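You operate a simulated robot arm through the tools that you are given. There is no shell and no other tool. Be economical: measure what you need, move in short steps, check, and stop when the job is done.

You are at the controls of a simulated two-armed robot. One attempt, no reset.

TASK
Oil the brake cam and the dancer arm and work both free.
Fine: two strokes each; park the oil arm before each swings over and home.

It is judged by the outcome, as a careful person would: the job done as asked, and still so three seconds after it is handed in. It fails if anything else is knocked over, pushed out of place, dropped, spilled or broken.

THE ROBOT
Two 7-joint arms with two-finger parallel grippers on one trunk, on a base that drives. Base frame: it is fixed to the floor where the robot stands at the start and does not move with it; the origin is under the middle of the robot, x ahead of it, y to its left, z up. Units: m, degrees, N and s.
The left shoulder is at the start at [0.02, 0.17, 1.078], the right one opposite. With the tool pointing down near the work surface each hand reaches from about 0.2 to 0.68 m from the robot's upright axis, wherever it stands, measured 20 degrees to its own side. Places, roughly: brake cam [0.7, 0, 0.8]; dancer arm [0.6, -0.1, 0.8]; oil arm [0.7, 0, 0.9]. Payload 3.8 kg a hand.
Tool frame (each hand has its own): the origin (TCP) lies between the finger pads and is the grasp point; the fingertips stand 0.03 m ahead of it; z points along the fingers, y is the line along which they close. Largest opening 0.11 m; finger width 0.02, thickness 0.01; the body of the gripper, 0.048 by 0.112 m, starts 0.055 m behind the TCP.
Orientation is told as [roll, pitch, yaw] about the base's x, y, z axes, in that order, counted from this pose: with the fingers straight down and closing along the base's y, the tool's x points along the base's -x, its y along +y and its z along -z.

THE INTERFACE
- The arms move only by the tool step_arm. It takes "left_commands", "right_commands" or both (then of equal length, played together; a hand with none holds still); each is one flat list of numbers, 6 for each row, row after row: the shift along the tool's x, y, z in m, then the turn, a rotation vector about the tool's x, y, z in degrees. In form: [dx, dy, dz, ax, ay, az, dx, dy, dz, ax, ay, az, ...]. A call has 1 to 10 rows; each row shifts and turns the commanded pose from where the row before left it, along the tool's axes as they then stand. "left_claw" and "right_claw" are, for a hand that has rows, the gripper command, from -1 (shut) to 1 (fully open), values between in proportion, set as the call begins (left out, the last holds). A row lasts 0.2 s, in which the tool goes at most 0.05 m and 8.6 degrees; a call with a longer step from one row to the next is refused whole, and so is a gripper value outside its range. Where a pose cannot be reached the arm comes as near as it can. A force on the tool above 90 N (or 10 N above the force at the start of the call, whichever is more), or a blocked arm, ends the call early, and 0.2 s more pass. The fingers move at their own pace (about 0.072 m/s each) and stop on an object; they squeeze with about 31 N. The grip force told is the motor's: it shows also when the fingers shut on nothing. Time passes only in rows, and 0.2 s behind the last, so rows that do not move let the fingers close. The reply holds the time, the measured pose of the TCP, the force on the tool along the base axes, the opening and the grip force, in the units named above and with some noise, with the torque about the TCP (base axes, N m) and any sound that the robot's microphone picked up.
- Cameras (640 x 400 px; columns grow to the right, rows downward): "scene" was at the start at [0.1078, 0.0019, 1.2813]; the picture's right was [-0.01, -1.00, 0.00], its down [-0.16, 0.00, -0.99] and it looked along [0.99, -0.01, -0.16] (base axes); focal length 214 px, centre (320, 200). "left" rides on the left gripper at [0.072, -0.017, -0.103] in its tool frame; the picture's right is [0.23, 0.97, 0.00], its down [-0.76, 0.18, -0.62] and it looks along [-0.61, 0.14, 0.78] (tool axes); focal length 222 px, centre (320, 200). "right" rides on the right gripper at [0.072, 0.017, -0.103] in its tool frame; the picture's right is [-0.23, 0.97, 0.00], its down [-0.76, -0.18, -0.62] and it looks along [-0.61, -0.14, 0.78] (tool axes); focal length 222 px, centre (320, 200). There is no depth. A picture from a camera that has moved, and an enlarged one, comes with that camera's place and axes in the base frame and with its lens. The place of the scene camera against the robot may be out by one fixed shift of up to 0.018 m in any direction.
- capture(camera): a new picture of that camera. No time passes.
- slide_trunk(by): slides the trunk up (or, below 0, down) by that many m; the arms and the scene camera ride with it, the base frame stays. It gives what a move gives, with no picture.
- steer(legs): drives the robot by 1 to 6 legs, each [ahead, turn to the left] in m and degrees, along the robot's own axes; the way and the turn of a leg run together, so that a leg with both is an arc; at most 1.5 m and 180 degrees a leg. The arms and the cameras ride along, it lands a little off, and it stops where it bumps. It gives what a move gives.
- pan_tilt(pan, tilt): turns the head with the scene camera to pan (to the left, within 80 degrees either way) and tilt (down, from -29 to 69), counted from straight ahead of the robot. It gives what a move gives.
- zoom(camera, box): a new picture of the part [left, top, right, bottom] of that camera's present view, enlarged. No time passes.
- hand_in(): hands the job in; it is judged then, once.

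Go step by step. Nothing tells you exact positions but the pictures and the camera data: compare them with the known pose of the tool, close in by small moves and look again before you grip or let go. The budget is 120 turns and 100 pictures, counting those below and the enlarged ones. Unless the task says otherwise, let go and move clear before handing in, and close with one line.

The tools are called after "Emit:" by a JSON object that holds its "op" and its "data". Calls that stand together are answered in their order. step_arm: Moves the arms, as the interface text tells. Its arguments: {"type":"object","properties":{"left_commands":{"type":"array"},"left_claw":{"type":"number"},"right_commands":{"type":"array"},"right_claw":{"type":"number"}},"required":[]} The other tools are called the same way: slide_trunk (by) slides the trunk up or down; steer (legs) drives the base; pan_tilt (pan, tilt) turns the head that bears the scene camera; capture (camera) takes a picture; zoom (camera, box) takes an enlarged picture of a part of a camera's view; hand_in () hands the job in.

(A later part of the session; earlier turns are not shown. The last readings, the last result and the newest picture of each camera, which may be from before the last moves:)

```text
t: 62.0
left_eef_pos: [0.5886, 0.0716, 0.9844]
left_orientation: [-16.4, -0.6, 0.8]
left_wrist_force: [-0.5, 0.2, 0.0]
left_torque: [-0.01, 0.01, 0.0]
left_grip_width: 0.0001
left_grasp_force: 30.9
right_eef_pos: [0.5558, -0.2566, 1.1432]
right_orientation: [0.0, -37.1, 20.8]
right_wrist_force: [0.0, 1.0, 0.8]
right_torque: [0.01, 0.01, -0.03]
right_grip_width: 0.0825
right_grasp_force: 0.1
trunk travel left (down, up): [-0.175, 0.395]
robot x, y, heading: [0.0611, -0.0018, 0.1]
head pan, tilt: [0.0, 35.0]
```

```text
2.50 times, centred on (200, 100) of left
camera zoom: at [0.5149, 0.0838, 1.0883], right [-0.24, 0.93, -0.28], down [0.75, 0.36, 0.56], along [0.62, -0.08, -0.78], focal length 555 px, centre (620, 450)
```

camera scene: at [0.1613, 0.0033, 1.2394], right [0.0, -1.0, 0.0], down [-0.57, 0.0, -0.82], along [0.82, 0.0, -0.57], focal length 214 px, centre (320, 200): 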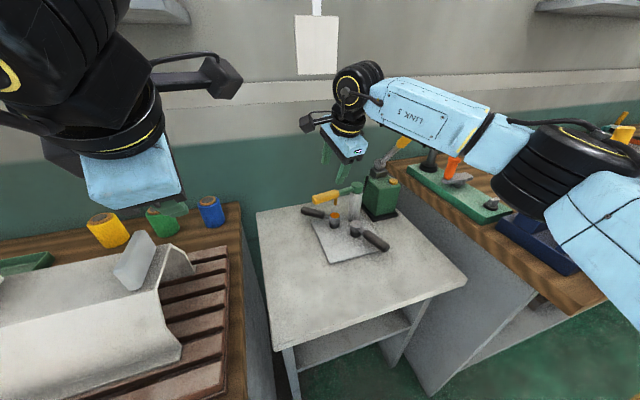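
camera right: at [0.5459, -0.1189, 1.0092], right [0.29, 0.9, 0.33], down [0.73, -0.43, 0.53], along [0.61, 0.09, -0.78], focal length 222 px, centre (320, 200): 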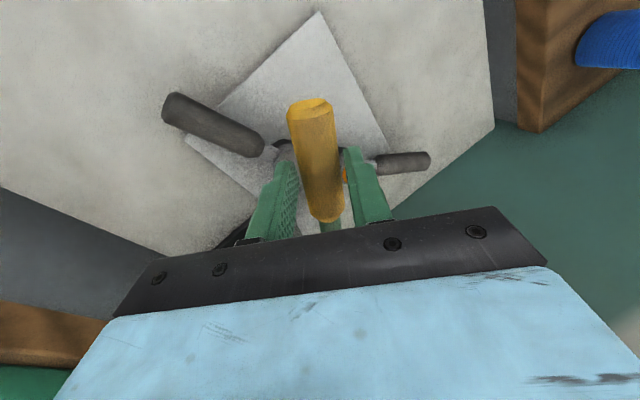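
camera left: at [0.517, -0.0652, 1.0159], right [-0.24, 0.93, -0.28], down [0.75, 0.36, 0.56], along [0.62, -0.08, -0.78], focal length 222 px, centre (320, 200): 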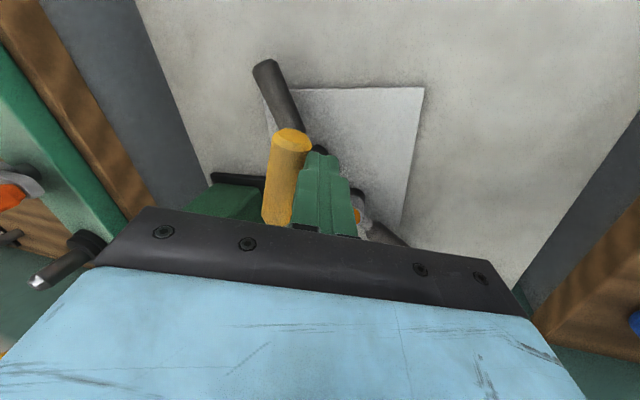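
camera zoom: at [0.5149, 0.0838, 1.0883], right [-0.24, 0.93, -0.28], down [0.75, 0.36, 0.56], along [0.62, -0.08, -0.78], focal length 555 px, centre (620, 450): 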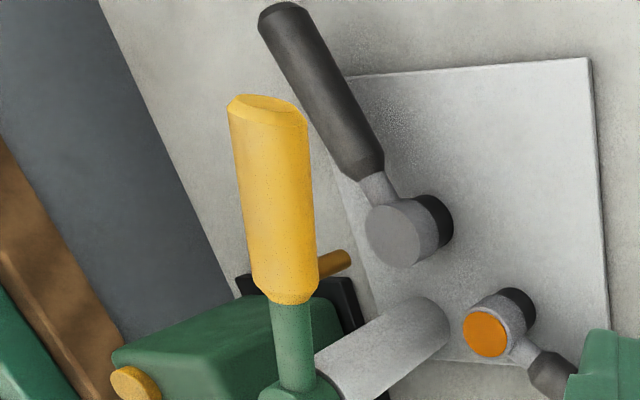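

The nozzle is now within about 4 mm of the dancer boss centre. The right hand goes back to the pump lever along the same path.

Emit:
{"op": "step_arm", "data": {"right_commands": [-0.037, -0.0175, 0.028, 0, 0, 0, -0.036, -0.0165, 0.028, 0, 0, 0, 0.001, 0, 0.039, 0, 0, 0, 0.001, 0, 0.04, 0, 0, 0]}}

Emit:
{"op": "capture", "data": {"camera": "right"}}

```text
t: 63.0
left_eef_pos: [0.5892, 0.0704, 0.9844]
left_orientation: [-16.5, -0.6, 0.9]
left_wrist_force: [-0.4, -0.5, 0.1]
left_torque: [-0.03, 0.01, -0.01]
left_grip_width: 0.0
left_grasp_force: 31.0
right_eef_pos: [0.6971, -0.2411, 1.0763]
right_orientation: [0.1, -37.0, 20.7]
right_wrist_force: [-0.3, -0.4, -0.3]
right_torque: [0.01, 0.02, 0.01]
right_grip_width: 0.0826
right_grasp_force: 0.1
trunk travel left (down, up): [-0.175, 0.395]
robot x, y, heading: [0.0606, 0.0018, 0.1]
head pan, tilt: [0.0, 35.0]
```

```text
40 pictures are left
camera right: at [0.5784, -0.2679, 1.1161], right [-0.17, 0.98, 0.14], down [0.28, -0.08, 0.96], along [0.94, 0.21, -0.26], focal length 222 px, centre (320, 200)
```

right: 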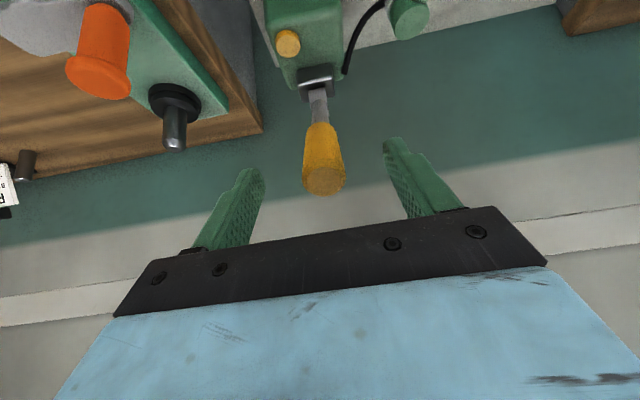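

Emit:
{"op": "step_arm", "data": {"right_commands": [0, 0.001, 0.037, 0, 0, 0, 0, 0, 0, 0, 0, 0, 0, 0, 0, 0, 0, 0, 0, 0, 0, 0, 0, 0, 0, 0, 0, 0, 0, 0], "right_claw": 0.5}}

Emit:
{"op": "step_arm", "data": {"right_commands": [0, 0, 0, 0, 0, 0, 0, 0, 0, 0, 0, 0, 0, 0, 0, 0, 0, 0, 0, 0, 0, 0, 0, 0], "right_claw": -1}}

```text
t: 64.2
left_eef_pos: [0.5897, 0.0717, 0.9851]
left_orientation: [-16.5, -0.6, 1.0]
left_wrist_force: [0.0, -0.7, 0.4]
left_torque: [0.03, -0.01, 0.02]
left_grip_width: 0.0
left_grasp_force: 31.1
right_eef_pos: [0.7173, -0.233, 1.0466]
right_orientation: [-0.1, -37.0, 20.7]
right_wrist_force: [-1.1, 1.4, 0.3]
right_torque: [-0.01, 0.01, -0.01]
right_grip_width: 0.0822
right_grasp_force: 0.0
trunk travel left (down, up): [-0.175, 0.395]
robot x, y, heading: [0.0567, -0.0027, 0.0]
head pan, tilt: [0.0, 35.0]
```

```text
t: 65.2
left_eef_pos: [0.59, 0.0714, 0.9847]
left_orientation: [-16.4, -0.6, 0.9]
left_wrist_force: [0.5, 0.7, -0.1]
left_torque: [0.0, -0.01, 0.01]
left_grip_width: 0.0002
left_grasp_force: 31.1
right_eef_pos: [0.7166, -0.2313, 1.0463]
right_orientation: [-0.1, -37.0, 20.7]
right_wrist_force: [-0.6, 2.2, 0.6]
right_torque: [-1.54, -0.69, -2.47]
right_grip_width: 0.0262
right_grasp_force: 45.3
trunk travel left (down, up): [-0.175, 0.395]
robot x, y, heading: [0.058, 0.0, 0.1]
head pan, tilt: [0.0, 35.0]
```

First stroke on the dancer: down and back up, then I'll look.

Emit:
{"op": "step_arm", "data": {"right_commands": [0.0148, 0, 0.0008, 0, -6, 0, 0.0148, 0, 0.0008, 0, -6, 0, 0.0148, 0, 0.0008, 0, -6, 0, 0.0148, 0, 0.0008, 0, -6, 0, 0.0148, 0, 0.0008, 0, -6, 0, 0.0148, 0, 0.0008, 0, -6, 0, 0.0148, 0, 0.0008, 0, -6, 0]}}

Emit:
{"op": "step_arm", "data": {"right_commands": [-0.0148, 0, 0.0008, 0, 6, 0, -0.0148, 0, 0.0008, 0, 6, 0, -0.0148, 0, 0.0008, 0, 6, 0, -0.0148, 0, 0.0008, 0, 6, 0, -0.0148, 0, 0.0008, 0, 6, 0, -0.0148, 0, 0.0008, 0, 6, 0, -0.0148, 0, 0.0008, 0, 6, 0]}}

Emit:
{"op": "zoom", "data": {"camera": "left", "box": [80, 20, 320, 180]}}

```text
t: 66.8
left_eef_pos: [0.5875, 0.0717, 0.9868]
left_orientation: [-16.4, -0.5, 0.9]
left_wrist_force: [-0.9, 0.1, 0.4]
left_torque: [-0.03, -0.02, 0.01]
left_grip_width: 0.0
left_grasp_force: 30.6
right_eef_pos: [0.6647, -0.2488, 0.9613]
right_orientation: [0.3, -78.8, 20.5]
right_wrist_force: [-12.8, 6.8, -6.7]
right_torque: [-0.35, 1.44, -2.56]
right_grip_width: 0.0274
right_grasp_force: 45.2
trunk travel left (down, up): [-0.175, 0.395]
robot x, y, heading: [0.0559, -0.0019, -0.0]
head pan, tilt: [0.0, 35.0]
```

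```text
t: 68.4
left_eef_pos: [0.5868, 0.0709, 0.9853]
left_orientation: [-16.4, -0.6, 0.9]
left_wrist_force: [0.2, 0.2, 0.5]
left_torque: [-0.03, -0.05, 0.05]
left_grip_width: 0.0
left_grasp_force: 30.9
right_eef_pos: [0.7159, -0.2322, 1.047]
right_orientation: [-0.2, -37.0, 20.7]
right_wrist_force: [0.4, 1.2, 4.7]
right_torque: [-1.22, -2.02, -2.32]
right_grip_width: 0.0263
right_grasp_force: 45.4
trunk travel left (down, up): [-0.175, 0.395]
robot x, y, heading: [0.0619, 0.0004, 0.2]
head pan, tilt: [0.0, 35.0]
```

```text
2.50 times, centred on (200, 100) of left
camera zoom: at [0.5141, 0.0828, 1.0886], right [-0.24, 0.93, -0.28], down [0.75, 0.36, 0.56], along [0.62, -0.08, -0.78], focal length 555 px, centre (620, 450)
```

zoom: 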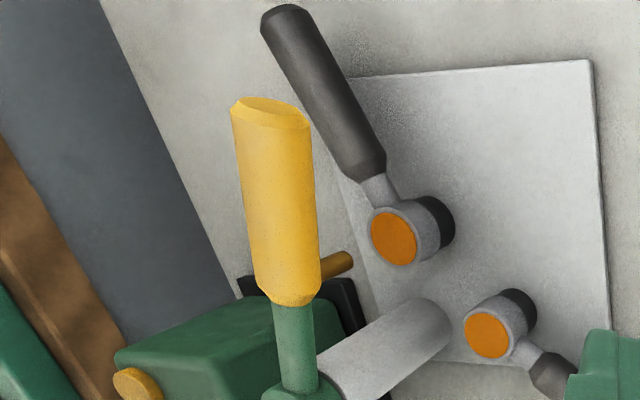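

Dancer boss is oiled once; now the second stroke. After that the right hand releases and backs off.

Emit:
{"op": "step_arm", "data": {"right_commands": [0.0148, 0, 0.0008, 0, -6, 0, 0.0148, 0, 0.0008, 0, -6, 0, 0.0148, 0, 0.0008, 0, -6, 0, 0.0148, 0, 0.0008, 0, -6, 0, 0.0148, 0, 0.0008, 0, -6, 0, 0.0148, 0, 0.0008, 0, -6, 0, 0.0148, 0, 0.0008, 0, -6, 0]}}

Emit:
{"op": "step_arm", "data": {"right_commands": [-0.0148, 0, 0.0008, 0, 6, 0, -0.0148, 0, 0.0008, 0, 6, 0, -0.0148, 0, 0.0008, 0, 6, 0, -0.0148, 0, 0.0008, 0, 6, 0, -0.0148, 0, 0.0008, 0, 6, 0, -0.0148, 0, 0.0008, 0, 6, 0, -0.0148, 0, 0.0008, 0, 6, 0]}}

Emit:
{"op": "step_arm", "data": {"right_commands": [0, 0, 0, 0, 0, 0, 0, 0, 0, 0, 0, 0, 0, 0, -0.04, 0, 0, 0, 0, 0, -0.04, 0, 0, 0, 0, 0, -0.04, 0, 0, 0, 0.037, 0.0175, -0.028, 0, 0, 0, 0.037, 0.0175, -0.028, 0, 0, 0], "right_claw": 0.5}}

Emit:
{"op": "zoom", "data": {"camera": "scene", "box": [270, 100, 470, 270]}}

```text
t: 70.0
left_eef_pos: [0.5872, 0.071, 0.9844]
left_orientation: [-16.3, -0.7, 0.8]
left_wrist_force: [1.0, -0.3, -0.4]
left_torque: [-0.02, 0.01, 0.0]
left_grip_width: 0.0001
left_grasp_force: 30.7
right_eef_pos: [0.6654, -0.2496, 0.9618]
right_orientation: [0.2, -79.1, 20.4]
right_wrist_force: [-22.0, -1.5, -3.1]
right_torque: [-0.41, 1.39, -2.71]
right_grip_width: 0.0272
right_grasp_force: 44.9
trunk travel left (down, up): [-0.175, 0.395]
robot x, y, heading: [0.0601, 0.0007, 0.0]
head pan, tilt: [0.0, 35.0]
```

```text
t: 71.6
left_eef_pos: [0.5878, 0.0697, 0.9853]
left_orientation: [-16.4, -0.6, 0.9]
left_wrist_force: [0.4, 0.1, 0.0]
left_torque: [0.01, -0.03, 0.04]
left_grip_width: 0.0
left_grasp_force: 30.6
right_eef_pos: [0.7164, -0.2318, 1.0479]
right_orientation: [-0.4, -37.0, 20.8]
right_wrist_force: [2.2, -1.2, 2.8]
right_torque: [-1.25, -2.04, -2.31]
right_grip_width: 0.0261
right_grasp_force: 45.1
trunk travel left (down, up): [-0.175, 0.395]
robot x, y, heading: [0.0558, -0.002, -0.1]
head pan, tilt: [0.0, 35.0]
```

```text
t: 73.2
left_eef_pos: [0.5869, 0.071, 0.9858]
left_orientation: [-16.4, -0.6, 0.8]
left_wrist_force: [-0.1, 0.3, -0.2]
left_torque: [-0.02, 0.01, -0.01]
left_grip_width: 0.0
left_grasp_force: 31.4
right_eef_pos: [0.5495, -0.2561, 1.1451]
right_orientation: [-0.2, -37.1, 20.7]
right_wrist_force: [0.5, 0.2, 0.0]
right_torque: [0.03, -0.02, 0.0]
right_grip_width: 0.0825
right_grasp_force: 0.0
trunk travel left (down, up): [-0.175, 0.395]
robot x, y, heading: [0.0589, 0.0002, 0.3]
head pan, tilt: [0.0, 35.0]
```

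```text
2.35 times, centred on (370, 185) of scene
camera zoom: at [0.1604, 0.0024, 1.2396], right [0.0, -1.0, 0.0], down [-0.57, 0.0, -0.82], along [0.82, 0.0, -0.57], focal length 505 px, centre (202, 235)
```

zoom: 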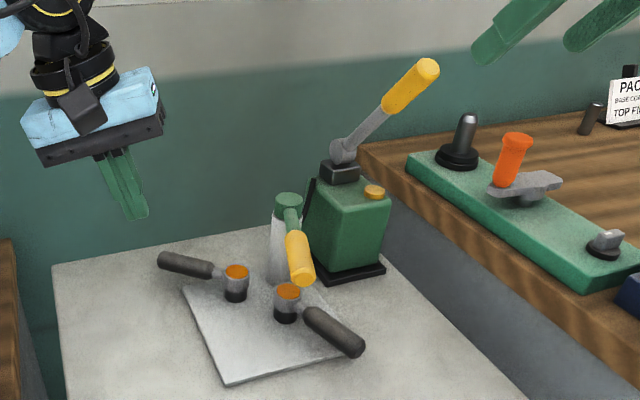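

Both bosses have had two strokes. Next I park the oil arm by pushing its handle round with the right hand's closed fingers, first descending on the -y side of the handle.

Emit:
{"op": "step_arm", "data": {"right_commands": [0.01405, 0.0097, 0.0396, 0, 0, 0, 0.01405, 0.0097, 0.0396, 0, 0, 0, 0.01405, 0.0097, 0.0396, 0, 0, 0, 0.01405, 0.0097, 0.0396, 0, 0, 0, 0.01405, 0.0097, 0.0396, 0, 0, 0, 0.01405, 0.0097, 0.0396, 0, 0, 0], "right_claw": -1}}

Emit:
{"op": "capture", "data": {"camera": "scene"}}

Emit:
{"op": "capture", "data": {"camera": "right"}}

```text
t: 74.6
left_eef_pos: [0.5894, 0.0699, 0.9854]
left_orientation: [-16.4, -0.5, 1.0]
left_wrist_force: [-0.8, -0.1, 0.1]
left_torque: [0.0, -0.01, 0.01]
left_grip_width: 0.0
left_grasp_force: 31.2
right_eef_pos: [0.6001, -0.1748, 0.9018]
right_orientation: [-0.1, -37.1, 20.8]
right_wrist_force: [-0.8, 0.0, -0.3]
right_torque: [0.01, 0.03, 0.0]
right_grip_width: 0.0
right_grasp_force: 31.7
trunk travel left (down, up): [-0.175, 0.395]
robot x, y, heading: [0.0577, -0.0006, 0.1]
head pan, tilt: [0.0, 35.0]
```

```text
37 pictures are left
camera scene: at [0.1613, 0.0026, 1.2394], right [0.0, -1.0, 0.0], down [-0.57, 0.0, -0.82], along [0.82, 0.0, -0.57], focal length 214 px, centre (320, 200)
```

scene: 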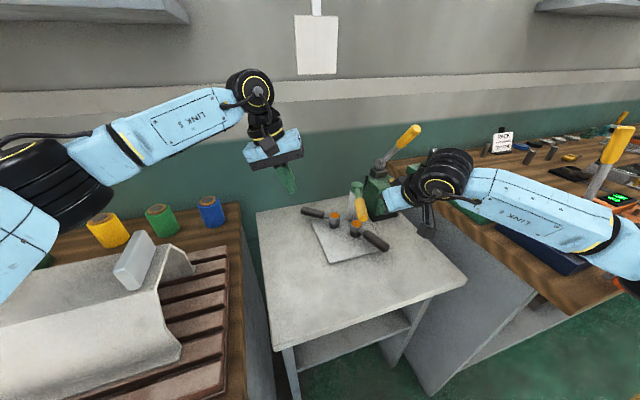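

```text
36 pictures are left
camera right: at [0.4819, -0.2012, 0.9417], right [-0.18, 0.98, 0.14], down [0.28, -0.08, 0.96], along [0.94, 0.21, -0.26], focal length 222 px, centre (320, 200)
```

right: 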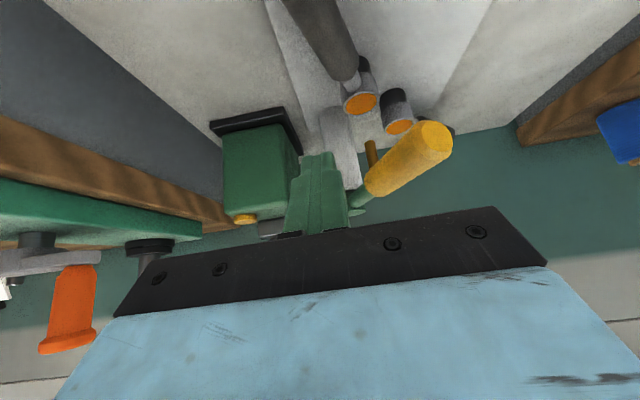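

Emit:
{"op": "step_arm", "data": {"right_commands": [-0.0077, 0.022, 0.0058, 0, 0, 0, -0.0077, 0.022, 0.0058, 0, 0, 0, -0.0077, 0.022, 0.0058, 0, 0, 0, -0.0077, 0.022, 0.0058, 0, 0, 0, -0.013, 0.0128, 0.0098, 0, 0, 0, -0.013, 0.0128, 0.0098, 0, 0, 0], "left_commands": [0.024, 0.016, -0.017, 0, 0, 0, 0.024, 0.016, -0.017, 0, 0, 0, 0.024, 0.016, -0.017, 0, 0, 0, 0.024, 0.016, -0.017, 0, 0, 0, 0.024, 0.016, -0.017, 0, 0, 0, 0, 0, 0, 0, 0, 0]}}

Emit:
{"op": "zoom", "data": {"camera": "scene", "box": [270, 130, 430, 270]}}

```text
t: 76.0
left_eef_pos: [0.4664, 0.1712, 1.0421]
left_orientation: [-16.2, -0.6, 0.8]
left_wrist_force: [0.7, -0.2, -0.1]
left_torque: [0.0, 0.02, 0.02]
left_grip_width: 0.0003
left_grasp_force: 31.2
right_eef_pos: [0.6259, -0.0414, 0.905]
right_orientation: [-0.1, -37.1, 20.8]
right_wrist_force: [-0.8, -0.8, 1.4]
right_torque: [-0.01, 0.0, 0.04]
right_grip_width: 0.0
right_grasp_force: 30.9
trunk travel left (down, up): [-0.175, 0.395]
robot x, y, heading: [0.0566, 0.0012, 0.0]
head pan, tilt: [0.0, 35.0]
```

```text
2.86 times, centred on (350, 200) of scene
camera zoom: at [0.1612, 0.0028, 1.2395], right [0.0, -1.0, 0.0], down [-0.57, 0.0, -0.82], along [0.82, 0.0, -0.57], focal length 613 px, centre (234, 200)
```

zoom: 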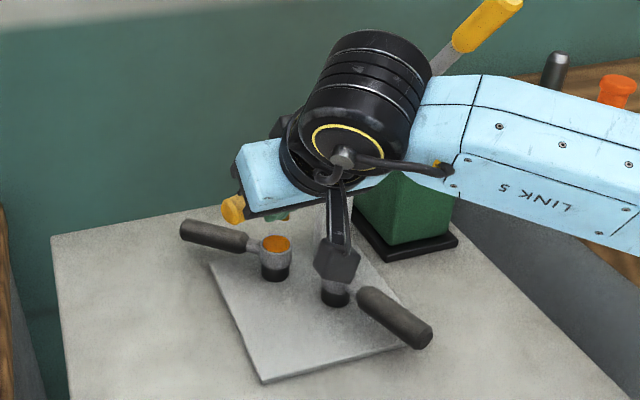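

Emit:
{"op": "step_arm", "data": {"right_commands": [-0.0125, 0.0101, 0.0094, 0, 0, 0, -0.0161, 0.0027, 0.0122, 0, 0, 0, -0.0161, 0.0027, 0.0122, 0, 0, 0, -0.0161, 0.0027, 0.0122, 0, 0, 0]}}

Emit:
{"op": "capture", "data": {"camera": "right"}}

Emit:
{"op": "zoom", "data": {"camera": "scene", "box": [270, 130, 430, 270]}}

```text
t: 77.0
left_eef_pos: [0.4669, 0.1699, 1.0415]
left_orientation: [-16.4, -0.6, 0.8]
left_wrist_force: [0.6, -0.1, -0.7]
left_torque: [-0.01, 0.05, -0.02]
left_grip_width: 0.0001
left_grasp_force: 31.4
right_eef_pos: [0.6916, 0.0003, 0.9031]
right_orientation: [0.1, -37.0, 20.8]
right_wrist_force: [0.5, 0.0, -0.7]
right_torque: [-0.01, 0.03, -0.01]
right_grip_width: 0.0
right_grasp_force: 31.2
trunk travel left (down, up): [-0.175, 0.395]
robot x, y, heading: [0.0577, -0.0002, -0.1]
head pan, tilt: [0.0, 35.0]
```

```text
34 pictures are left
camera right: at [0.5742, -0.0257, 0.9428], right [-0.18, 0.97, 0.14], down [0.28, -0.08, 0.96], along [0.94, 0.21, -0.26], focal length 222 px, centre (320, 200)
```

right: 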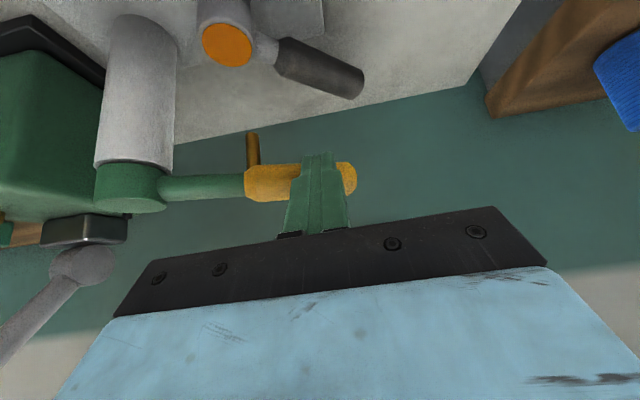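

```text
2.86 times, centred on (350, 200) of scene
camera zoom: at [0.1611, 0.0029, 1.2395], right [0.0, -1.0, 0.0], down [-0.57, 0.0, -0.82], along [0.82, 0.0, -0.57], focal length 613 px, centre (234, 200)
```

zoom: 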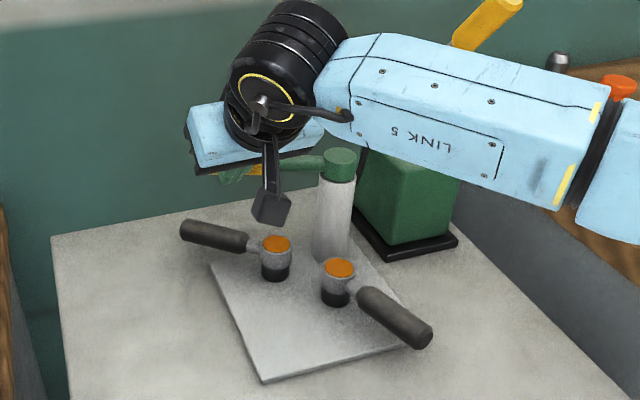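

Emit:
{"op": "step_arm", "data": {"right_commands": [-0.0081, -0.0017, 0.0061, 0, 0, 0, -0.0081, -0.0017, 0.0061, 0, 0, 0, 0, 0, 0, 0, 0, 0]}}

Emit:
{"op": "zoom", "data": {"camera": "scene", "box": [270, 130, 430, 270]}}

```text
t: 77.8
left_eef_pos: [0.4681, 0.171, 1.0419]
left_orientation: [-16.4, -0.7, 0.8]
left_wrist_force: [0.5, 0.6, -0.5]
left_torque: [0.0, 0.0, 0.01]
left_grip_width: 0.0
left_grasp_force: 30.7
right_eef_pos: [0.7113, 0.004, 0.9025]
right_orientation: [-0.1, -37.0, 20.7]
right_wrist_force: [0.1, 0.3, 0.3]
right_torque: [-0.03, 0.03, 0.02]
right_grip_width: 0.0
right_grasp_force: 31.5
trunk travel left (down, up): [-0.175, 0.395]
robot x, y, heading: [0.056, -0.0002, 0.1]
head pan, tilt: [0.0, 35.0]
```

```text
2.86 times, centred on (350, 200) of scene
camera zoom: at [0.161, 0.0025, 1.2395], right [0.0, -1.0, 0.0], down [-0.57, 0.0, -0.82], along [0.82, 0.0, -0.57], focal length 613 px, centre (234, 200)
```

zoom: 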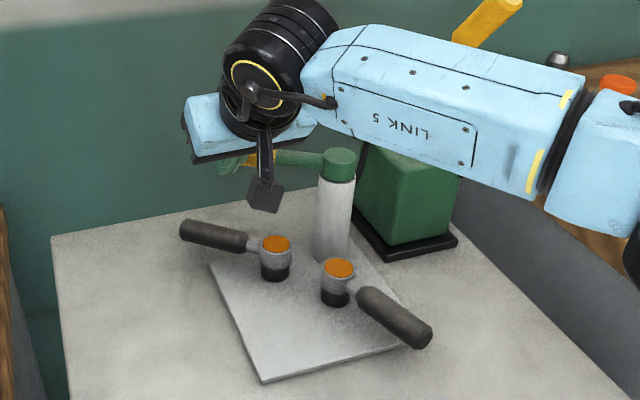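

The oil arm looks parked: the slope matches the original. I'll retract the right hand and take a clear look at the levers before swinging them.

Emit:
{"op": "step_arm", "data": {"right_commands": [0, 0, -0.04, 0, 0, 0, 0, 0, -0.04, 0, 0, 0, 0, 0, -0.04, 0, 0, 0, 0.015, -0.035, -0.015, 0, 0, 0, 0.015, -0.035, -0.015, 0, 0, 0, 0.015, -0.035, -0.015, 0, 0, 0, 0.015, -0.035, -0.015, 0, 0, 0]}}

Emit:
{"op": "zoom", "data": {"camera": "scene", "box": [270, 130, 410, 240]}}

Emit:
{"op": "capture", "data": {"camera": "right"}}

```text
t: 79.4
left_eef_pos: [0.468, 0.1696, 1.0433]
left_orientation: [-16.4, -0.6, 0.9]
left_wrist_force: [-0.5, 0.0, 0.3]
left_torque: [0.02, -0.03, 0.0]
left_grip_width: 0.0001
left_grasp_force: 30.6
right_eef_pos: [0.6162, -0.183, 1.0109]
right_orientation: [0.0, -37.0, 20.6]
right_wrist_force: [0.4, 0.6, -0.1]
right_torque: [-0.01, -0.02, 0.0]
right_grip_width: 0.0002
right_grasp_force: 31.0
trunk travel left (down, up): [-0.175, 0.395]
robot x, y, heading: [0.0605, 0.0014, 0.3]
head pan, tilt: [0.0, 35.0]
```

```text
3.64 times, centred on (340, 185) of scene
camera zoom: at [0.1608, 0.0019, 1.2395], right [0.0, -1.0, 0.0], down [-0.57, 0.0, -0.82], along [0.82, 0.0, -0.57], focal length 780 px, centre (247, 254)
```

zoom: 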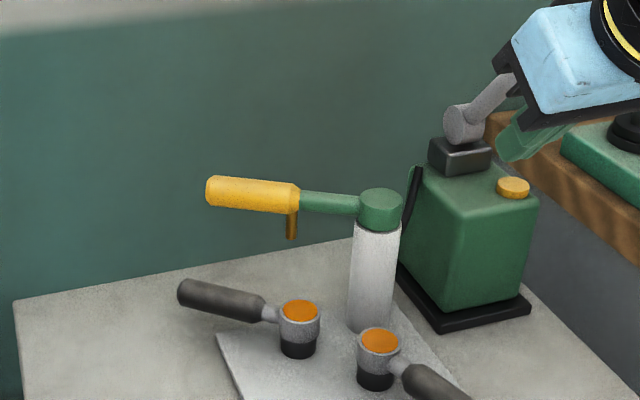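

```text
30 pictures are left
camera right: at [0.4981, -0.2082, 1.0507], right [-0.17, 0.98, 0.14], down [0.28, -0.08, 0.96], along [0.94, 0.21, -0.26], focal length 222 px, centre (320, 200)
```

right: 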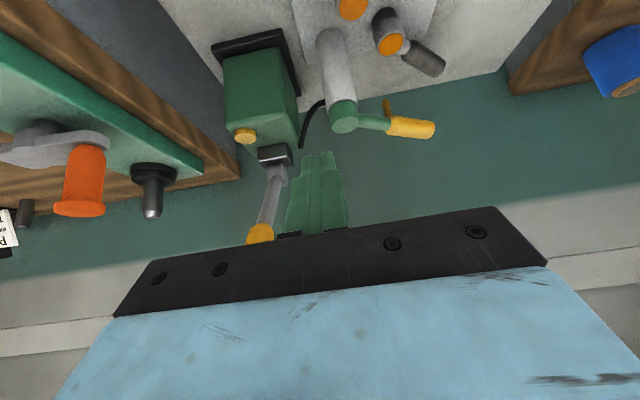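

The oil arm is parked exactly as it was originally. Now the dancer lever: I'll bring the right hand vertical, with the yaw matching the handle (~36°), so it can straddle it.

Emit:
{"op": "step_arm", "data": {"right_commands": [0.035, 0.0175, -0.028, 0, 0, 0, 0.035, 0.0175, -0.028, 0, 0, 0, 0, 0, 0, 0, 7.4, 0, 0, 0, 0, 0, 7.4, 0, 0, 0, 0, 0, 7.4, 0, 0, 0, 0, 0, 7.4, 0, 0, 0, 0, 0, 7.4, 0, 0, 0, 0, 0, 0, -5, 0, 0, 0, 0, 0, -5, 0, 0, 0, 0, 0, -5], "right_claw": 0.3}}

Emit:
{"op": "capture", "data": {"camera": "right"}}

```text
t: 81.6
left_eef_pos: [0.467, 0.1699, 1.0415]
left_orientation: [-16.5, -0.6, 0.8]
left_wrist_force: [0.4, -0.4, -0.3]
left_torque: [0.0, 0.0, 0.0]
left_grip_width: 0.0002
left_grasp_force: 30.8
right_eef_pos: [0.5184, -0.1825, 1.0142]
right_orientation: [-0.2, 0.0, 35.7]
right_wrist_force: [-0.4, -0.1, 0.9]
right_torque: [0.02, 0.0, 0.03]
right_grip_width: 0.0716
right_grasp_force: 0.1
trunk travel left (down, up): [-0.175, 0.395]
robot x, y, heading: [0.0586, -0.0008, -0.0]
head pan, tilt: [0.0, 35.0]
```

```text
29 pictures are left
camera right: at [0.4505, -0.2096, 1.1175], right [-0.39, 0.92, 0.0], down [0.72, 0.3, 0.62], along [0.58, 0.24, -0.78], focal length 222 px, centre (320, 200)
```

right: 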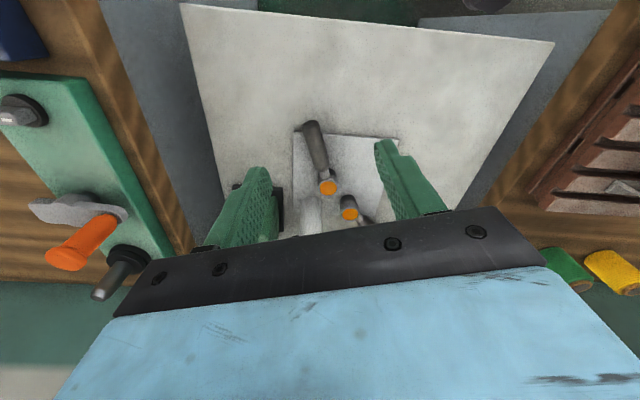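

Emit:
{"op": "step_arm", "data": {"right_commands": [-0.0234, -0.0074, 0.038, 0, 0, 0, -0.0234, -0.0074, 0.038, 0, 0, 0, -0.0234, -0.0074, 0.038, 0, 0, 0]}}

Emit:
{"op": "capture", "data": {"camera": "right"}}

```text
t: 82.4
left_eef_pos: [0.4684, 0.1704, 1.0413]
left_orientation: [-16.4, -0.6, 0.9]
left_wrist_force: [-1.0, -0.2, 0.0]
left_torque: [0.02, 0.04, 0.01]
left_grip_width: 0.0
left_grasp_force: 31.0
right_eef_pos: [0.5879, -0.1584, 0.899]
right_orientation: [0.0, -0.1, 35.8]
right_wrist_force: [0.0, -0.1, -0.1]
right_torque: [0.02, 0.0, -0.02]
right_grip_width: 0.0715
right_grasp_force: 0.2
trunk travel left (down, up): [-0.175, 0.395]
robot x, y, heading: [0.0575, 0.0004, -0.1]
head pan, tilt: [0.0, 35.0]
```

```text
28 pictures are left
camera right: at [0.5189, -0.1867, 1.0028], right [-0.39, 0.92, 0.0], down [0.72, 0.3, 0.62], along [0.58, 0.24, -0.78], focal length 222 px, centre (320, 200)
```

right: 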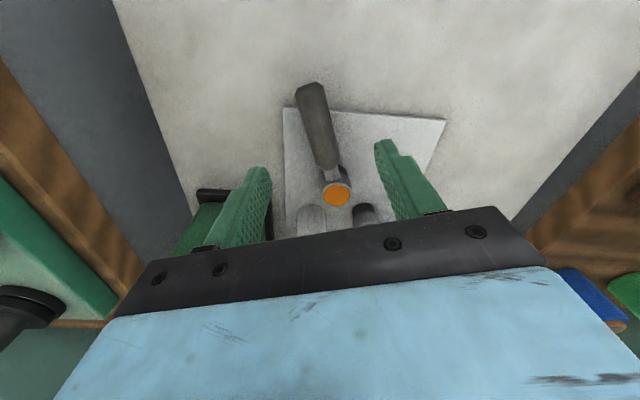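

Emit:
{"op": "step_arm", "data": {"right_commands": [0, 0, 0.032, 0, 0, 0, 0, 0, 0.032, 0, 0, 0, 0, 0, 0.032, 0, 0, 0, 0, 0, 0, 0, 0, 0]}}

Emit:
{"op": "step_arm", "data": {"right_commands": [0, 0, 0, 0, 0, 0, 0, 0, 0, 0, 0, 0, 0, 0, 0, 0, 0, 0], "right_claw": -1}}

```text
t: 83.4
left_eef_pos: [0.4673, 0.1699, 1.043]
left_orientation: [-16.4, -0.6, 0.7]
left_wrist_force: [-1.0, -0.3, 0.0]
left_torque: [0.02, -0.02, 0.0]
left_grip_width: 0.0001
left_grasp_force: 31.1
right_eef_pos: [0.587, -0.1593, 0.8015]
right_orientation: [-0.1, 0.0, 35.7]
right_wrist_force: [0.2, 0.9, 0.2]
right_torque: [0.04, 0.04, -0.01]
right_grip_width: 0.0715
right_grasp_force: 0.0
trunk travel left (down, up): [-0.175, 0.395]
robot x, y, heading: [0.0613, 0.0007, 0.0]
head pan, tilt: [0.0, 35.0]
```

```text
t: 84.2
left_eef_pos: [0.4683, 0.1693, 1.0426]
left_orientation: [-16.3, -0.6, 1.0]
left_wrist_force: [0.0, -0.2, 0.1]
left_torque: [0.03, -0.04, -0.02]
left_grip_width: 0.0
left_grasp_force: 30.9
right_eef_pos: [0.5859, -0.159, 0.8017]
right_orientation: [0.0, 0.0, 35.8]
right_wrist_force: [-1.3, -0.1, -1.8]
right_torque: [-0.03, -0.07, 0.35]
right_grip_width: 0.025
right_grasp_force: 45.1
trunk travel left (down, up): [-0.175, 0.395]
robot x, y, heading: [0.0558, -0.0031, 0.4]
head pan, tilt: [0.0, 35.0]
```

Gripped (25 mm). I'll test rotating gently clockwise over the plate by 12°.

Emit:
{"op": "step_arm", "data": {"right_commands": [-0.0005, 0.0085, 0, 0, 0, 6, -0.0005, 0.0085, 0, 0, 0, 6]}}

```text
t: 84.8
left_eef_pos: [0.4669, 0.1693, 1.0423]
left_orientation: [-16.4, -0.7, 0.8]
left_wrist_force: [-0.4, 0.1, 0.3]
left_torque: [-0.03, 0.03, -0.02]
left_grip_width: 0.0
left_grasp_force: 30.8
right_eef_pos: [0.578, -0.1437, 0.8012]
right_orientation: [0.0, 0.1, 23.7]
right_wrist_force: [-12.7, -1.3, -9.0]
right_torque: [0.59, -0.92, 0.33]
right_grip_width: 0.025
right_grasp_force: 45.1
trunk travel left (down, up): [-0.175, 0.395]
robot x, y, heading: [0.058, -0.0027, -0.0]
head pan, tilt: [0.0, 35.0]
```

It moves freely that way. Continuing.

Emit:
{"op": "step_arm", "data": {"right_commands": [-0.0005, 0.0085, 0, 0, 0, 6, -0.0005, 0.0085, 0, 0, 0, 6, -0.0005, 0.0085, 0, 0, 0, 6, -0.0005, 0.0085, 0, 0, 0, 6, -0.0005, 0.0085, 0, 0, 0, 6]}}

Emit:
{"op": "zoom", "data": {"camera": "scene", "box": [270, 150, 430, 270]}}

```text
t: 86.0
left_eef_pos: [0.4661, 0.1697, 1.0429]
left_orientation: [-16.4, -0.7, 0.9]
left_wrist_force: [0.3, -0.4, -0.2]
left_torque: [0.03, -0.01, -0.03]
left_grip_width: 0.0
left_grasp_force: 31.0
right_eef_pos: [0.5707, -0.1008, 0.8013]
right_orientation: [-0.1, 0.4, -6.4]
right_wrist_force: [-27.1, 3.7, -19.1]
right_torque: [-0.19, 0.02, 0.05]
right_grip_width: 0.0245
right_grasp_force: 45.2
trunk travel left (down, up): [-0.175, 0.395]
robot x, y, heading: [0.0562, 0.0007, -0.1]
head pan, tilt: [0.0, 35.0]
```

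```text
3.33 times, centred on (350, 210) of scene
camera zoom: at [0.1597, 0.0026, 1.2395], right [0.0, -1.0, 0.0], down [-0.57, 0.0, -0.82], along [0.82, 0.0, -0.57], focal length 715 px, centre (220, 167)
```

zoom: 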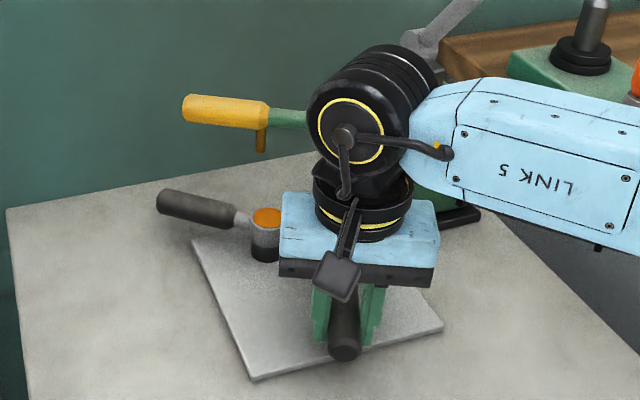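

Emit:
{"op": "step_arm", "data": {"right_commands": [0.0005, 0.0085, 0, 0, 0, 6, 0.0005, 0.0085, 0, 0, 0, 6, -0.0005, 0.0085, 0, 0, 0, 6]}}

Emit:
{"op": "step_arm", "data": {"right_commands": [-0.0005, 0.0085, 0, 0, 0, 6, -0.0005, 0.0085, 0, 0, 0, 6]}}

Emit:
{"op": "zoom", "data": {"camera": "scene", "box": [270, 150, 430, 270]}}

```text
t: 86.8
left_eef_pos: [0.4682, 0.1692, 1.0421]
left_orientation: [-16.3, -0.6, 0.9]
left_wrist_force: [0.0, 0.3, -0.1]
left_torque: [-0.01, 0.0, -0.01]
left_grip_width: 0.0001
left_grasp_force: 30.7
right_eef_pos: [0.5773, -0.0757, 0.8014]
right_orientation: [0.0, 0.3, -24.3]
right_wrist_force: [-12.6, 8.1, -19.3]
right_torque: [0.35, 0.98, 0.12]
right_grip_width: 0.025
right_grasp_force: 45.0
trunk travel left (down, up): [-0.175, 0.395]
robot x, y, heading: [0.0562, -0.0002, 0.2]
head pan, tilt: [0.0, 35.0]
```

```text
t: 87.4
left_eef_pos: [0.4692, 0.1711, 1.0414]
left_orientation: [-16.3, -0.7, 0.9]
left_wrist_force: [0.0, -0.2, 0.8]
left_torque: [0.02, 0.02, -0.01]
left_grip_width: 0.0002
left_grasp_force: 30.7
right_eef_pos: [0.5874, -0.0617, 0.8014]
right_orientation: [-0.2, 0.3, -36.3]
right_wrist_force: [-13.0, 10.6, -23.0]
right_torque: [0.44, 0.34, 0.08]
right_grip_width: 0.025
right_grasp_force: 44.7
trunk travel left (down, up): [-0.175, 0.395]
robot x, y, heading: [0.0545, 0.0018, 0.4]
head pan, tilt: [0.0, 35.0]
```

```text
3.33 times, centred on (350, 210) of scene
camera zoom: at [0.1615, 0.0033, 1.2394], right [0.0, -1.0, 0.0], down [-0.57, 0.0, -0.82], along [0.82, 0.0, -0.57], focal length 715 px, centre (220, 167)
```

zoom: 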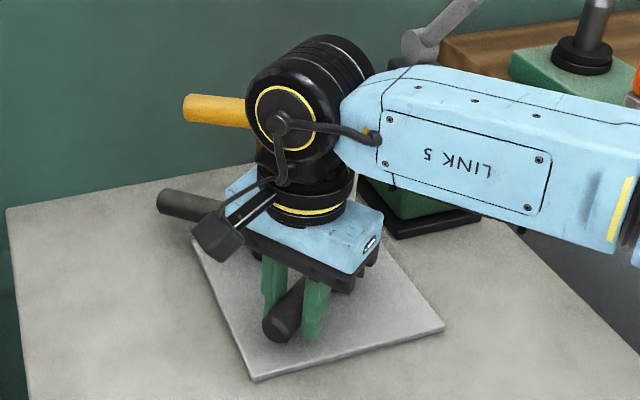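

Emit:
{"op": "step_arm", "data": {"right_commands": [-0.0005, 0.0085, 0, 0, 0, 6, -0.0005, 0.0085, 0, 0, 0, 6]}}

Emit:
{"op": "step_arm", "data": {"right_commands": [-0.0005, 0.0085, 0, 0, 0, 6, 0, 0, 0, 0, 0, 0]}}

Emit:
{"op": "capture", "data": {"camera": "right"}}

```text
t: 88.0
left_eef_pos: [0.4677, 0.1689, 1.0413]
left_orientation: [-16.4, -0.5, 0.9]
left_wrist_force: [-0.5, 0.1, -0.1]
left_torque: [0.0, 0.01, 0.02]
left_grip_width: 0.0
left_grasp_force: 31.3
right_eef_pos: [0.5993, -0.0476, 0.8007]
right_orientation: [-0.1, 0.3, -48.1]
right_wrist_force: [-10.5, 15.0, -22.7]
right_torque: [0.27, 0.31, 0.4]
right_grip_width: 0.0249
right_grasp_force: 45.3
trunk travel left (down, up): [-0.175, 0.395]
robot x, y, heading: [0.0587, 0.002, 0.2]
head pan, tilt: [0.0, 35.0]
```

```text
t: 88.6
left_eef_pos: [0.4642, 0.1686, 1.0427]
left_orientation: [-16.3, -0.7, 0.8]
left_wrist_force: [0.4, -0.6, 0.4]
left_torque: [-0.04, -0.01, -0.02]
left_grip_width: 0.0
left_grasp_force: 31.0
right_eef_pos: [0.6001, -0.0479, 0.8024]
right_orientation: [-0.6, 0.2, -54.3]
right_wrist_force: [-41.3, -8.1, -18.0]
right_torque: [-0.1, -0.48, 0.83]
right_grip_width: 0.0263
right_grasp_force: 45.5
trunk travel left (down, up): [-0.175, 0.395]
robot x, y, heading: [0.059, -0.0013, 0.1]
head pan, tilt: [0.0, 35.0]
```

```text
25 pictures are left
camera right: at [0.5733, 0.0219, 0.9057], right [0.92, 0.38, -0.01], down [0.31, -0.72, 0.62], along [0.23, -0.58, -0.78], focal length 222 px, centre (320, 200)
```

right: 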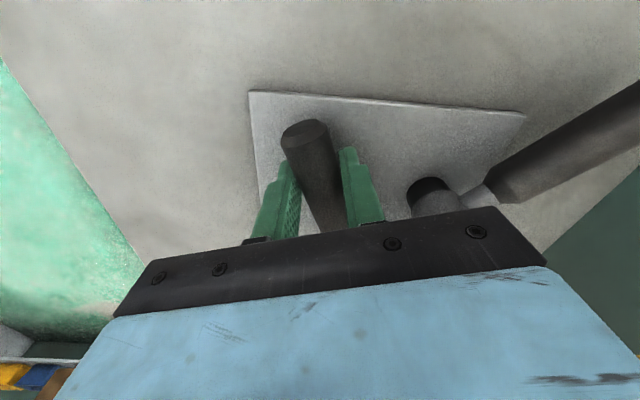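

It hit its stop at about 87° of swing, so that's "over". Now swinging home along the same arc.

Emit:
{"op": "step_arm", "data": {"right_commands": [-0.0005, -0.0085, 0, 0, 0, -6, -0.0005, -0.0085, 0, 0, 0, -6, -0.0005, -0.0085, 0, 0, 0, -6, -0.0005, -0.0085, 0, 0, 0, -6, -0.0005, -0.0085, 0, 0, 0, -6, -0.0005, -0.0085, 0, 0, 0, -6, -0.0005, -0.0085, 0, 0, 0, -6, -0.0005, -0.0085, 0, 0, 0, -6]}}

Emit:
{"op": "step_arm", "data": {"right_commands": [-0.0005, -0.0085, 0, 0, 0, -6, -0.0005, -0.0085, 0, 0, 0, -6, -0.0005, -0.0085, 0, 0, 0, -6, -0.0005, -0.0085, 0, 0, 0, -6, -0.0005, -0.0085, 0, 0, 0, -6, -0.0005, -0.0085, 0, 0, 0, -6]}}

```text
t: 90.4
left_eef_pos: [0.4671, 0.1693, 1.0409]
left_orientation: [-16.4, -0.6, 0.9]
left_wrist_force: [0.2, -0.1, -0.1]
left_torque: [-0.01, -0.02, -0.02]
left_grip_width: 0.0
left_grasp_force: 31.1
right_eef_pos: [0.5732, -0.1019, 0.8015]
right_orientation: [-0.1, -0.1, -6.1]
right_wrist_force: [-9.9, 6.5, -17.5]
right_torque: [0.11, -0.26, 0.37]
right_grip_width: 0.0248
right_grasp_force: 44.7
trunk travel left (down, up): [-0.175, 0.395]
robot x, y, heading: [0.0583, 0.0001, -0.0]
head pan, tilt: [0.0, 35.0]
```

```text
t: 91.8
left_eef_pos: [0.4679, 0.1702, 1.0417]
left_orientation: [-16.4, -0.5, 1.0]
left_wrist_force: [0.3, 0.1, 1.0]
left_torque: [-0.01, 0.0, 0.01]
left_grip_width: 0.0001
left_grasp_force: 31.0
right_eef_pos: [0.5858, -0.1516, 0.8023]
right_orientation: [0.1, 0.2, 29.9]
right_wrist_force: [-7.2, 7.8, -25.2]
right_torque: [0.43, -0.63, 0.91]
right_grip_width: 0.0247
right_grasp_force: 45.1
trunk travel left (down, up): [-0.175, 0.395]
robot x, y, heading: [0.0565, 0.0031, 0.1]
head pan, tilt: [0.0, 35.0]
```

Emit:
{"op": "step_arm", "data": {"right_commands": [-0.0005, -0.0085, 0, 0, 0, -6, 0, 0, 0, 0, 0, 0]}}

Emit:
{"op": "step_arm", "data": {"right_commands": [0, -0.002, 0, 0, 0, -1.5, 0, 0, 0, 0, 0, 0]}}

```text
t: 92.4
left_eef_pos: [0.4682, 0.169, 1.0418]
left_orientation: [-16.4, -0.5, 0.9]
left_wrist_force: [-0.4, -0.4, -0.6]
left_torque: [-0.04, -0.02, -0.03]
left_grip_width: 0.0002
left_grasp_force: 30.9
right_eef_pos: [0.589, -0.1587, 0.8031]
right_orientation: [0.0, 0.3, 35.7]
right_wrist_force: [-6.5, 7.0, -19.2]
right_torque: [-0.24, 0.58, 0.95]
right_grip_width: 0.0246
right_grasp_force: 45.2
trunk travel left (down, up): [-0.175, 0.395]
robot x, y, heading: [0.0584, 0.0012, 0.0]
head pan, tilt: [0.0, 35.0]
```

```text
t: 93.0
left_eef_pos: [0.468, 0.1707, 1.0414]
left_orientation: [-16.4, -0.6, 0.7]
left_wrist_force: [-0.2, 0.0, 0.6]
left_torque: [0.0, -0.02, 0.01]
left_grip_width: 0.0
left_grasp_force: 30.9
right_eef_pos: [0.5897, -0.1605, 0.803]
right_orientation: [0.1, 0.2, 37.2]
right_wrist_force: [-11.3, 4.6, -17.6]
right_torque: [-0.4, 0.53, 0.84]
right_grip_width: 0.0251
right_grasp_force: 45.0
trunk travel left (down, up): [-0.175, 0.395]
robot x, y, heading: [0.0564, 0.0012, -0.2]
head pan, tilt: [0.0, 35.0]
```

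Emit:
{"op": "step_arm", "data": {"right_commands": [0, 0.002, 0, 0, 0, 1.5, 0, 0, 0, 0, 0, 0]}}

Emit:
{"op": "step_arm", "data": {"right_commands": [0, 0, 0, 0, 0, 0, 0, 0, 0, 0, 0, 0, 0, 0, -0.032, 0, 0, 0, 0, 0, -0.032, 0, 0, 0, 0, 0, -0.032, 0, 0, 0], "right_claw": 0.3}}

Emit:
{"op": "capture", "data": {"camera": "right"}}

```text
t: 93.6
left_eef_pos: [0.4674, 0.1692, 1.0421]
left_orientation: [-16.4, -0.6, 0.9]
left_wrist_force: [0.1, 0.3, 0.4]
left_torque: [0.01, 0.01, 0.0]
left_grip_width: 0.0
left_grasp_force: 31.3
right_eef_pos: [0.5888, -0.1579, 0.8023]
right_orientation: [0.0, 0.1, 35.6]
right_wrist_force: [-8.7, 3.5, -16.7]
right_torque: [-0.76, 1.08, 0.9]
right_grip_width: 0.0249
right_grasp_force: 45.4
trunk travel left (down, up): [-0.175, 0.395]
robot x, y, heading: [0.0608, -0.0026, -0.1]
head pan, tilt: [0.0, 35.0]
```

```text
t: 94.8
left_eef_pos: [0.4678, 0.1696, 1.0436]
left_orientation: [-16.4, -0.6, 0.9]
left_wrist_force: [-0.4, 0.2, 0.0]
left_torque: [-0.02, 0.0, -0.03]
left_grip_width: 0.0
left_grasp_force: 31.1
right_eef_pos: [0.5882, -0.1597, 0.8994]
right_orientation: [0.1, 0.0, 35.7]
right_wrist_force: [-0.6, -0.4, 0.2]
right_torque: [0.02, -0.04, 0.02]
right_grip_width: 0.0716
right_grasp_force: 0.1
trunk travel left (down, up): [-0.175, 0.395]
robot x, y, heading: [0.0617, 0.0025, 0.1]
head pan, tilt: [0.0, 35.0]
```

```text
24 pictures are left
camera right: at [0.5192, -0.1867, 1.0039], right [-0.38, 0.92, 0.0], down [0.72, 0.3, 0.62], along [0.58, 0.24, -0.78], focal length 222 px, centre (320, 200)
```

right: 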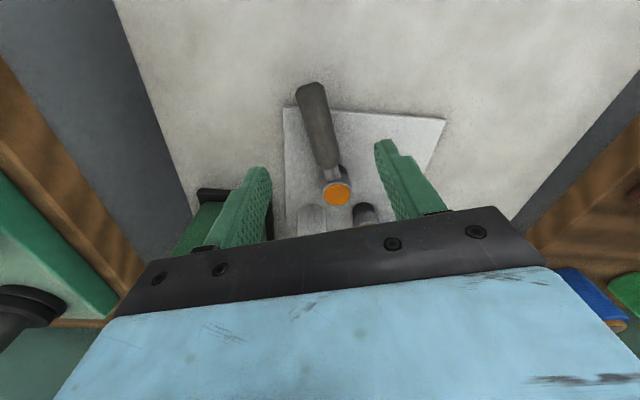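

The dancer is back at exactly its home view. The brake cam lever lies under the parked oil arm, so the left hand will come in from the left side (yaw 90, tilted 55° with the wrist out to +y) to straddle it. Right hand moves clear.

Emit:
{"op": "step_arm", "data": {"left_commands": [0, 0, 0, -8, 0, 0, 0, 0, 0, -8, 0, 0, 0, 0, 0, 0, 0, -8.1, 0, 0, 0, 0, 0, -8.1, 0, 0, 0, 0, 0, -8.1, 0, 0, 0, 0, 0, -8.1, 0, 0, 0, 0, 0, -8.1, 0, 0, 0, 0, 0, -8.1, 0, 0, 0, 0, 0, -8.1, 0, 0, 0, 0, 0, -8.1], "left_claw": 0.1, "right_commands": [0, 0, -0.04, 0, 0, 0, 0, 0, -0.04, 0, 0, 0, 0, 0, -0.04, 0, 0, 0, 0.02, -0.035, 0, 0, 0, 0, 0.02, -0.035, 0, 0, 0, 0, 0.02, -0.03, 0, 0, 0, 0, 0, 0, 0, 0, 0, 0, 0, 0, 0, 0, 0, 0, 0, 0, 0, 0, 0, 0, 0, 0, 0, 0, 0, 0]}}

Emit:
{"op": "step_arm", "data": {"left_commands": [0, 0, 0, 0, 0, -8.1, 0, 0, 0, 0, 0, -8.1, 0, 0, 0, 0, 0, -8.1, 0, 0, 0, 0, 7.9, 0, 0, 0, 0, 0, 7.9, 0, 0, 0, 0, 0, 7.9, 0, 0, 0, 0, 0, 7.9, 0, 0, 0, 0, 0, 7.9, 0, 0, 0, 0, 0, 7.9, 0, 0, 0, 0, 0, 7.9, 0]}}

```text
t: 97.0
left_eef_pos: [0.4656, 0.1696, 1.0416]
left_orientation: [-0.7, 0.2, 65.8]
left_wrist_force: [0.4, 0.2, -0.1]
left_torque: [0.0, 0.0, -0.04]
left_grip_width: 0.0606
left_grasp_force: 0.1
right_eef_pos: [0.5954, -0.2059, 1.0187]
right_orientation: [0.0, 0.0, 35.8]
right_wrist_force: [0.5, 0.0, 0.1]
right_torque: [-0.02, 0.0, -0.04]
right_grip_width: 0.0712
right_grasp_force: 0.0
right hand out of reach, approached as far as the arm can: row 5, 6
trunk travel left (down, up): [-0.175, 0.395]
robot x, y, heading: [0.0607, 0.0011, -0.0]
head pan, tilt: [0.0, 35.0]
```

```text
t: 99.4
left_eef_pos: [0.4597, 0.1776, 1.1004]
left_orientation: [-15.3, 54.1, 80.0]
left_wrist_force: [0.8, -0.3, -0.7]
left_torque: [0.0, 0.05, 0.03]
left_grip_width: 0.0606
left_grasp_force: 0.1
right_eef_pos: [0.5826, -0.2161, 1.018]
right_orientation: [0.2, -0.7, 35.7]
right_wrist_force: [0.9, 0.4, -0.4]
right_torque: [0.01, 0.05, 0.01]
right_grip_width: 0.0714
right_grasp_force: 0.1
trunk travel left (down, up): [-0.175, 0.395]
robot x, y, heading: [0.0567, 0.0012, 0.4]
head pan, tilt: [0.0, 35.0]
stopped in row 10 (left hand): the arm was blocked; the commanded pose is now the measured one
```

The left arm was blocked in the last row. I'll look before continuing.

Emit:
{"op": "capture", "data": {"camera": "scene"}}

Emit:
{"op": "capture", "data": {"camera": "left"}}

```text
23 pictures are left
camera scene: at [0.149, -0.0057, 1.2388], right [0.01, -1.0, -0.01], down [-0.57, 0.0, -0.82], along [0.82, 0.01, -0.57], focal length 214 px, centre (320, 200)
```

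scene: 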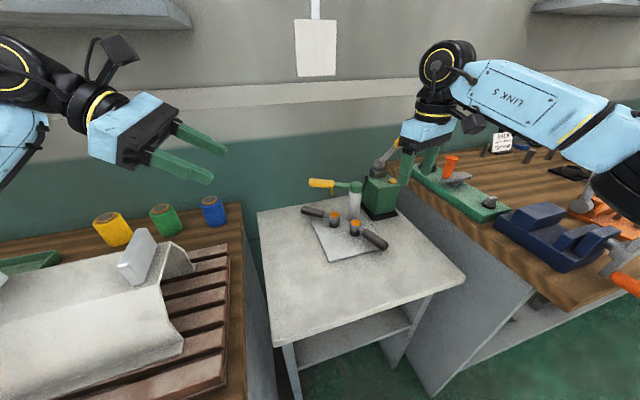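

```text
22 pictures are left
camera left: at [0.456, 0.2214, 1.2198], right [-0.98, -0.17, 0.03], down [-0.18, 0.94, -0.29], along [0.02, -0.29, -0.96], focal length 222 px, centre (320, 200)
```

left: 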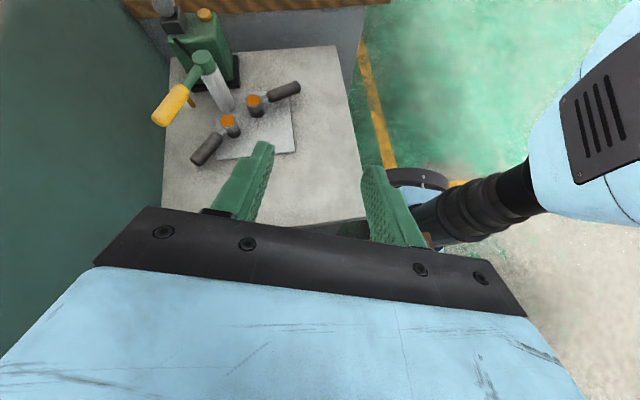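

The left arm is folded tightly. Extending it forward towards the pre-grasp should relieve that.

Emit:
{"op": "step_arm", "data": {"left_commands": [-0.0239, -0.0274, 0.0285, 0, 0, 0, -0.0239, -0.0274, 0.0285, 0, 0, 0, -0.0239, -0.0274, 0.0285, 0, 0, 0, -0.0239, -0.0274, 0.0285, 0, 0, 0, -0.0239, -0.0274, 0.0285, 0, 0, 0]}}

Emit:
{"op": "capture", "data": {"camera": "left"}}

```text
t: 100.2
left_eef_pos: [0.5534, 0.2503, 1.0582]
left_orientation: [-22.2, 49.1, 85.3]
left_wrist_force: [0.7, 0.2, 0.1]
left_torque: [-0.01, 0.03, 0.01]
left_grip_width: 0.0605
left_grasp_force: 0.1
right_eef_pos: [0.5816, -0.2183, 1.0197]
right_orientation: [0.1, -0.7, 35.4]
right_wrist_force: [0.0, 0.3, 0.5]
right_torque: [0.0, -0.03, 0.02]
right_grip_width: 0.0718
right_grasp_force: 0.1
trunk travel left (down, up): [-0.175, 0.395]
robot x, y, heading: [0.0551, 0.0015, 1.1]
head pan, tilt: [0.0, 35.0]
stopped in row 3 (left hand): the arm was blocked; the commanded pose is now the measured one
```

```text
21 pictures are left
camera left: at [0.5325, 0.281, 1.1804], right [-0.93, -0.35, -0.07], down [-0.33, 0.91, -0.24], along [0.15, -0.2, -0.97], focal length 222 px, centre (320, 200)
```

left: 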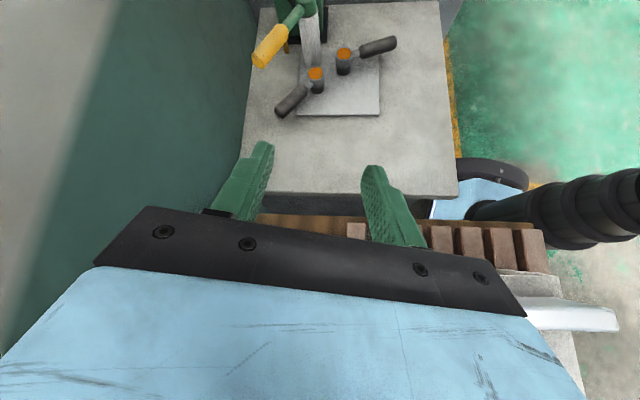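

Emit:
{"op": "pan_tilt", "data": {"pan": 40, "tilt": 35}}

Emit:
{"op": "capture", "data": {"camera": "scene"}}

```text
t: 101.3
left_eef_pos: [0.5516, 0.2499, 1.0568]
left_orientation: [-21.5, 49.0, 85.6]
left_wrist_force: [0.7, 0.2, -0.2]
left_torque: [-0.01, -0.03, 0.04]
left_grip_width: 0.0606
left_grasp_force: 0.1
right_eef_pos: [0.5812, -0.2158, 1.0214]
right_orientation: [0.0, -0.9, 35.7]
right_wrist_force: [0.0, 0.0, 1.0]
right_torque: [0.0, -0.01, -0.01]
right_grip_width: 0.0715
right_grasp_force: 0.0
trunk travel left (down, up): [-0.175, 0.395]
robot x, y, heading: [0.0567, 0.0021, 0.5]
head pan, tilt: [40.0, 35.0]
```

```text
20 pictures are left
camera scene: at [0.1259, 0.0537, 1.2411], right [0.65, -0.76, 0.0], down [-0.43, -0.37, -0.83], along [0.63, 0.54, -0.56], focal length 214 px, centre (320, 200)
```

scene: 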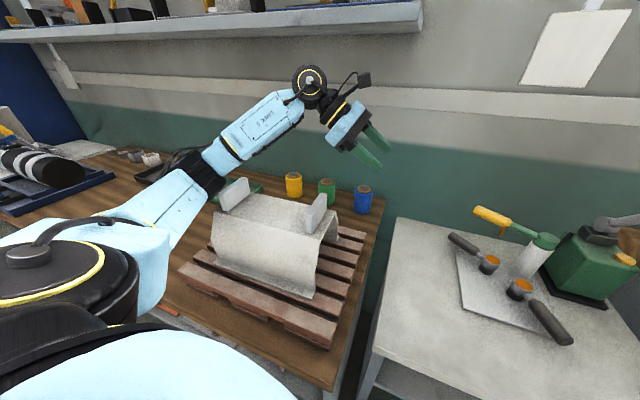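

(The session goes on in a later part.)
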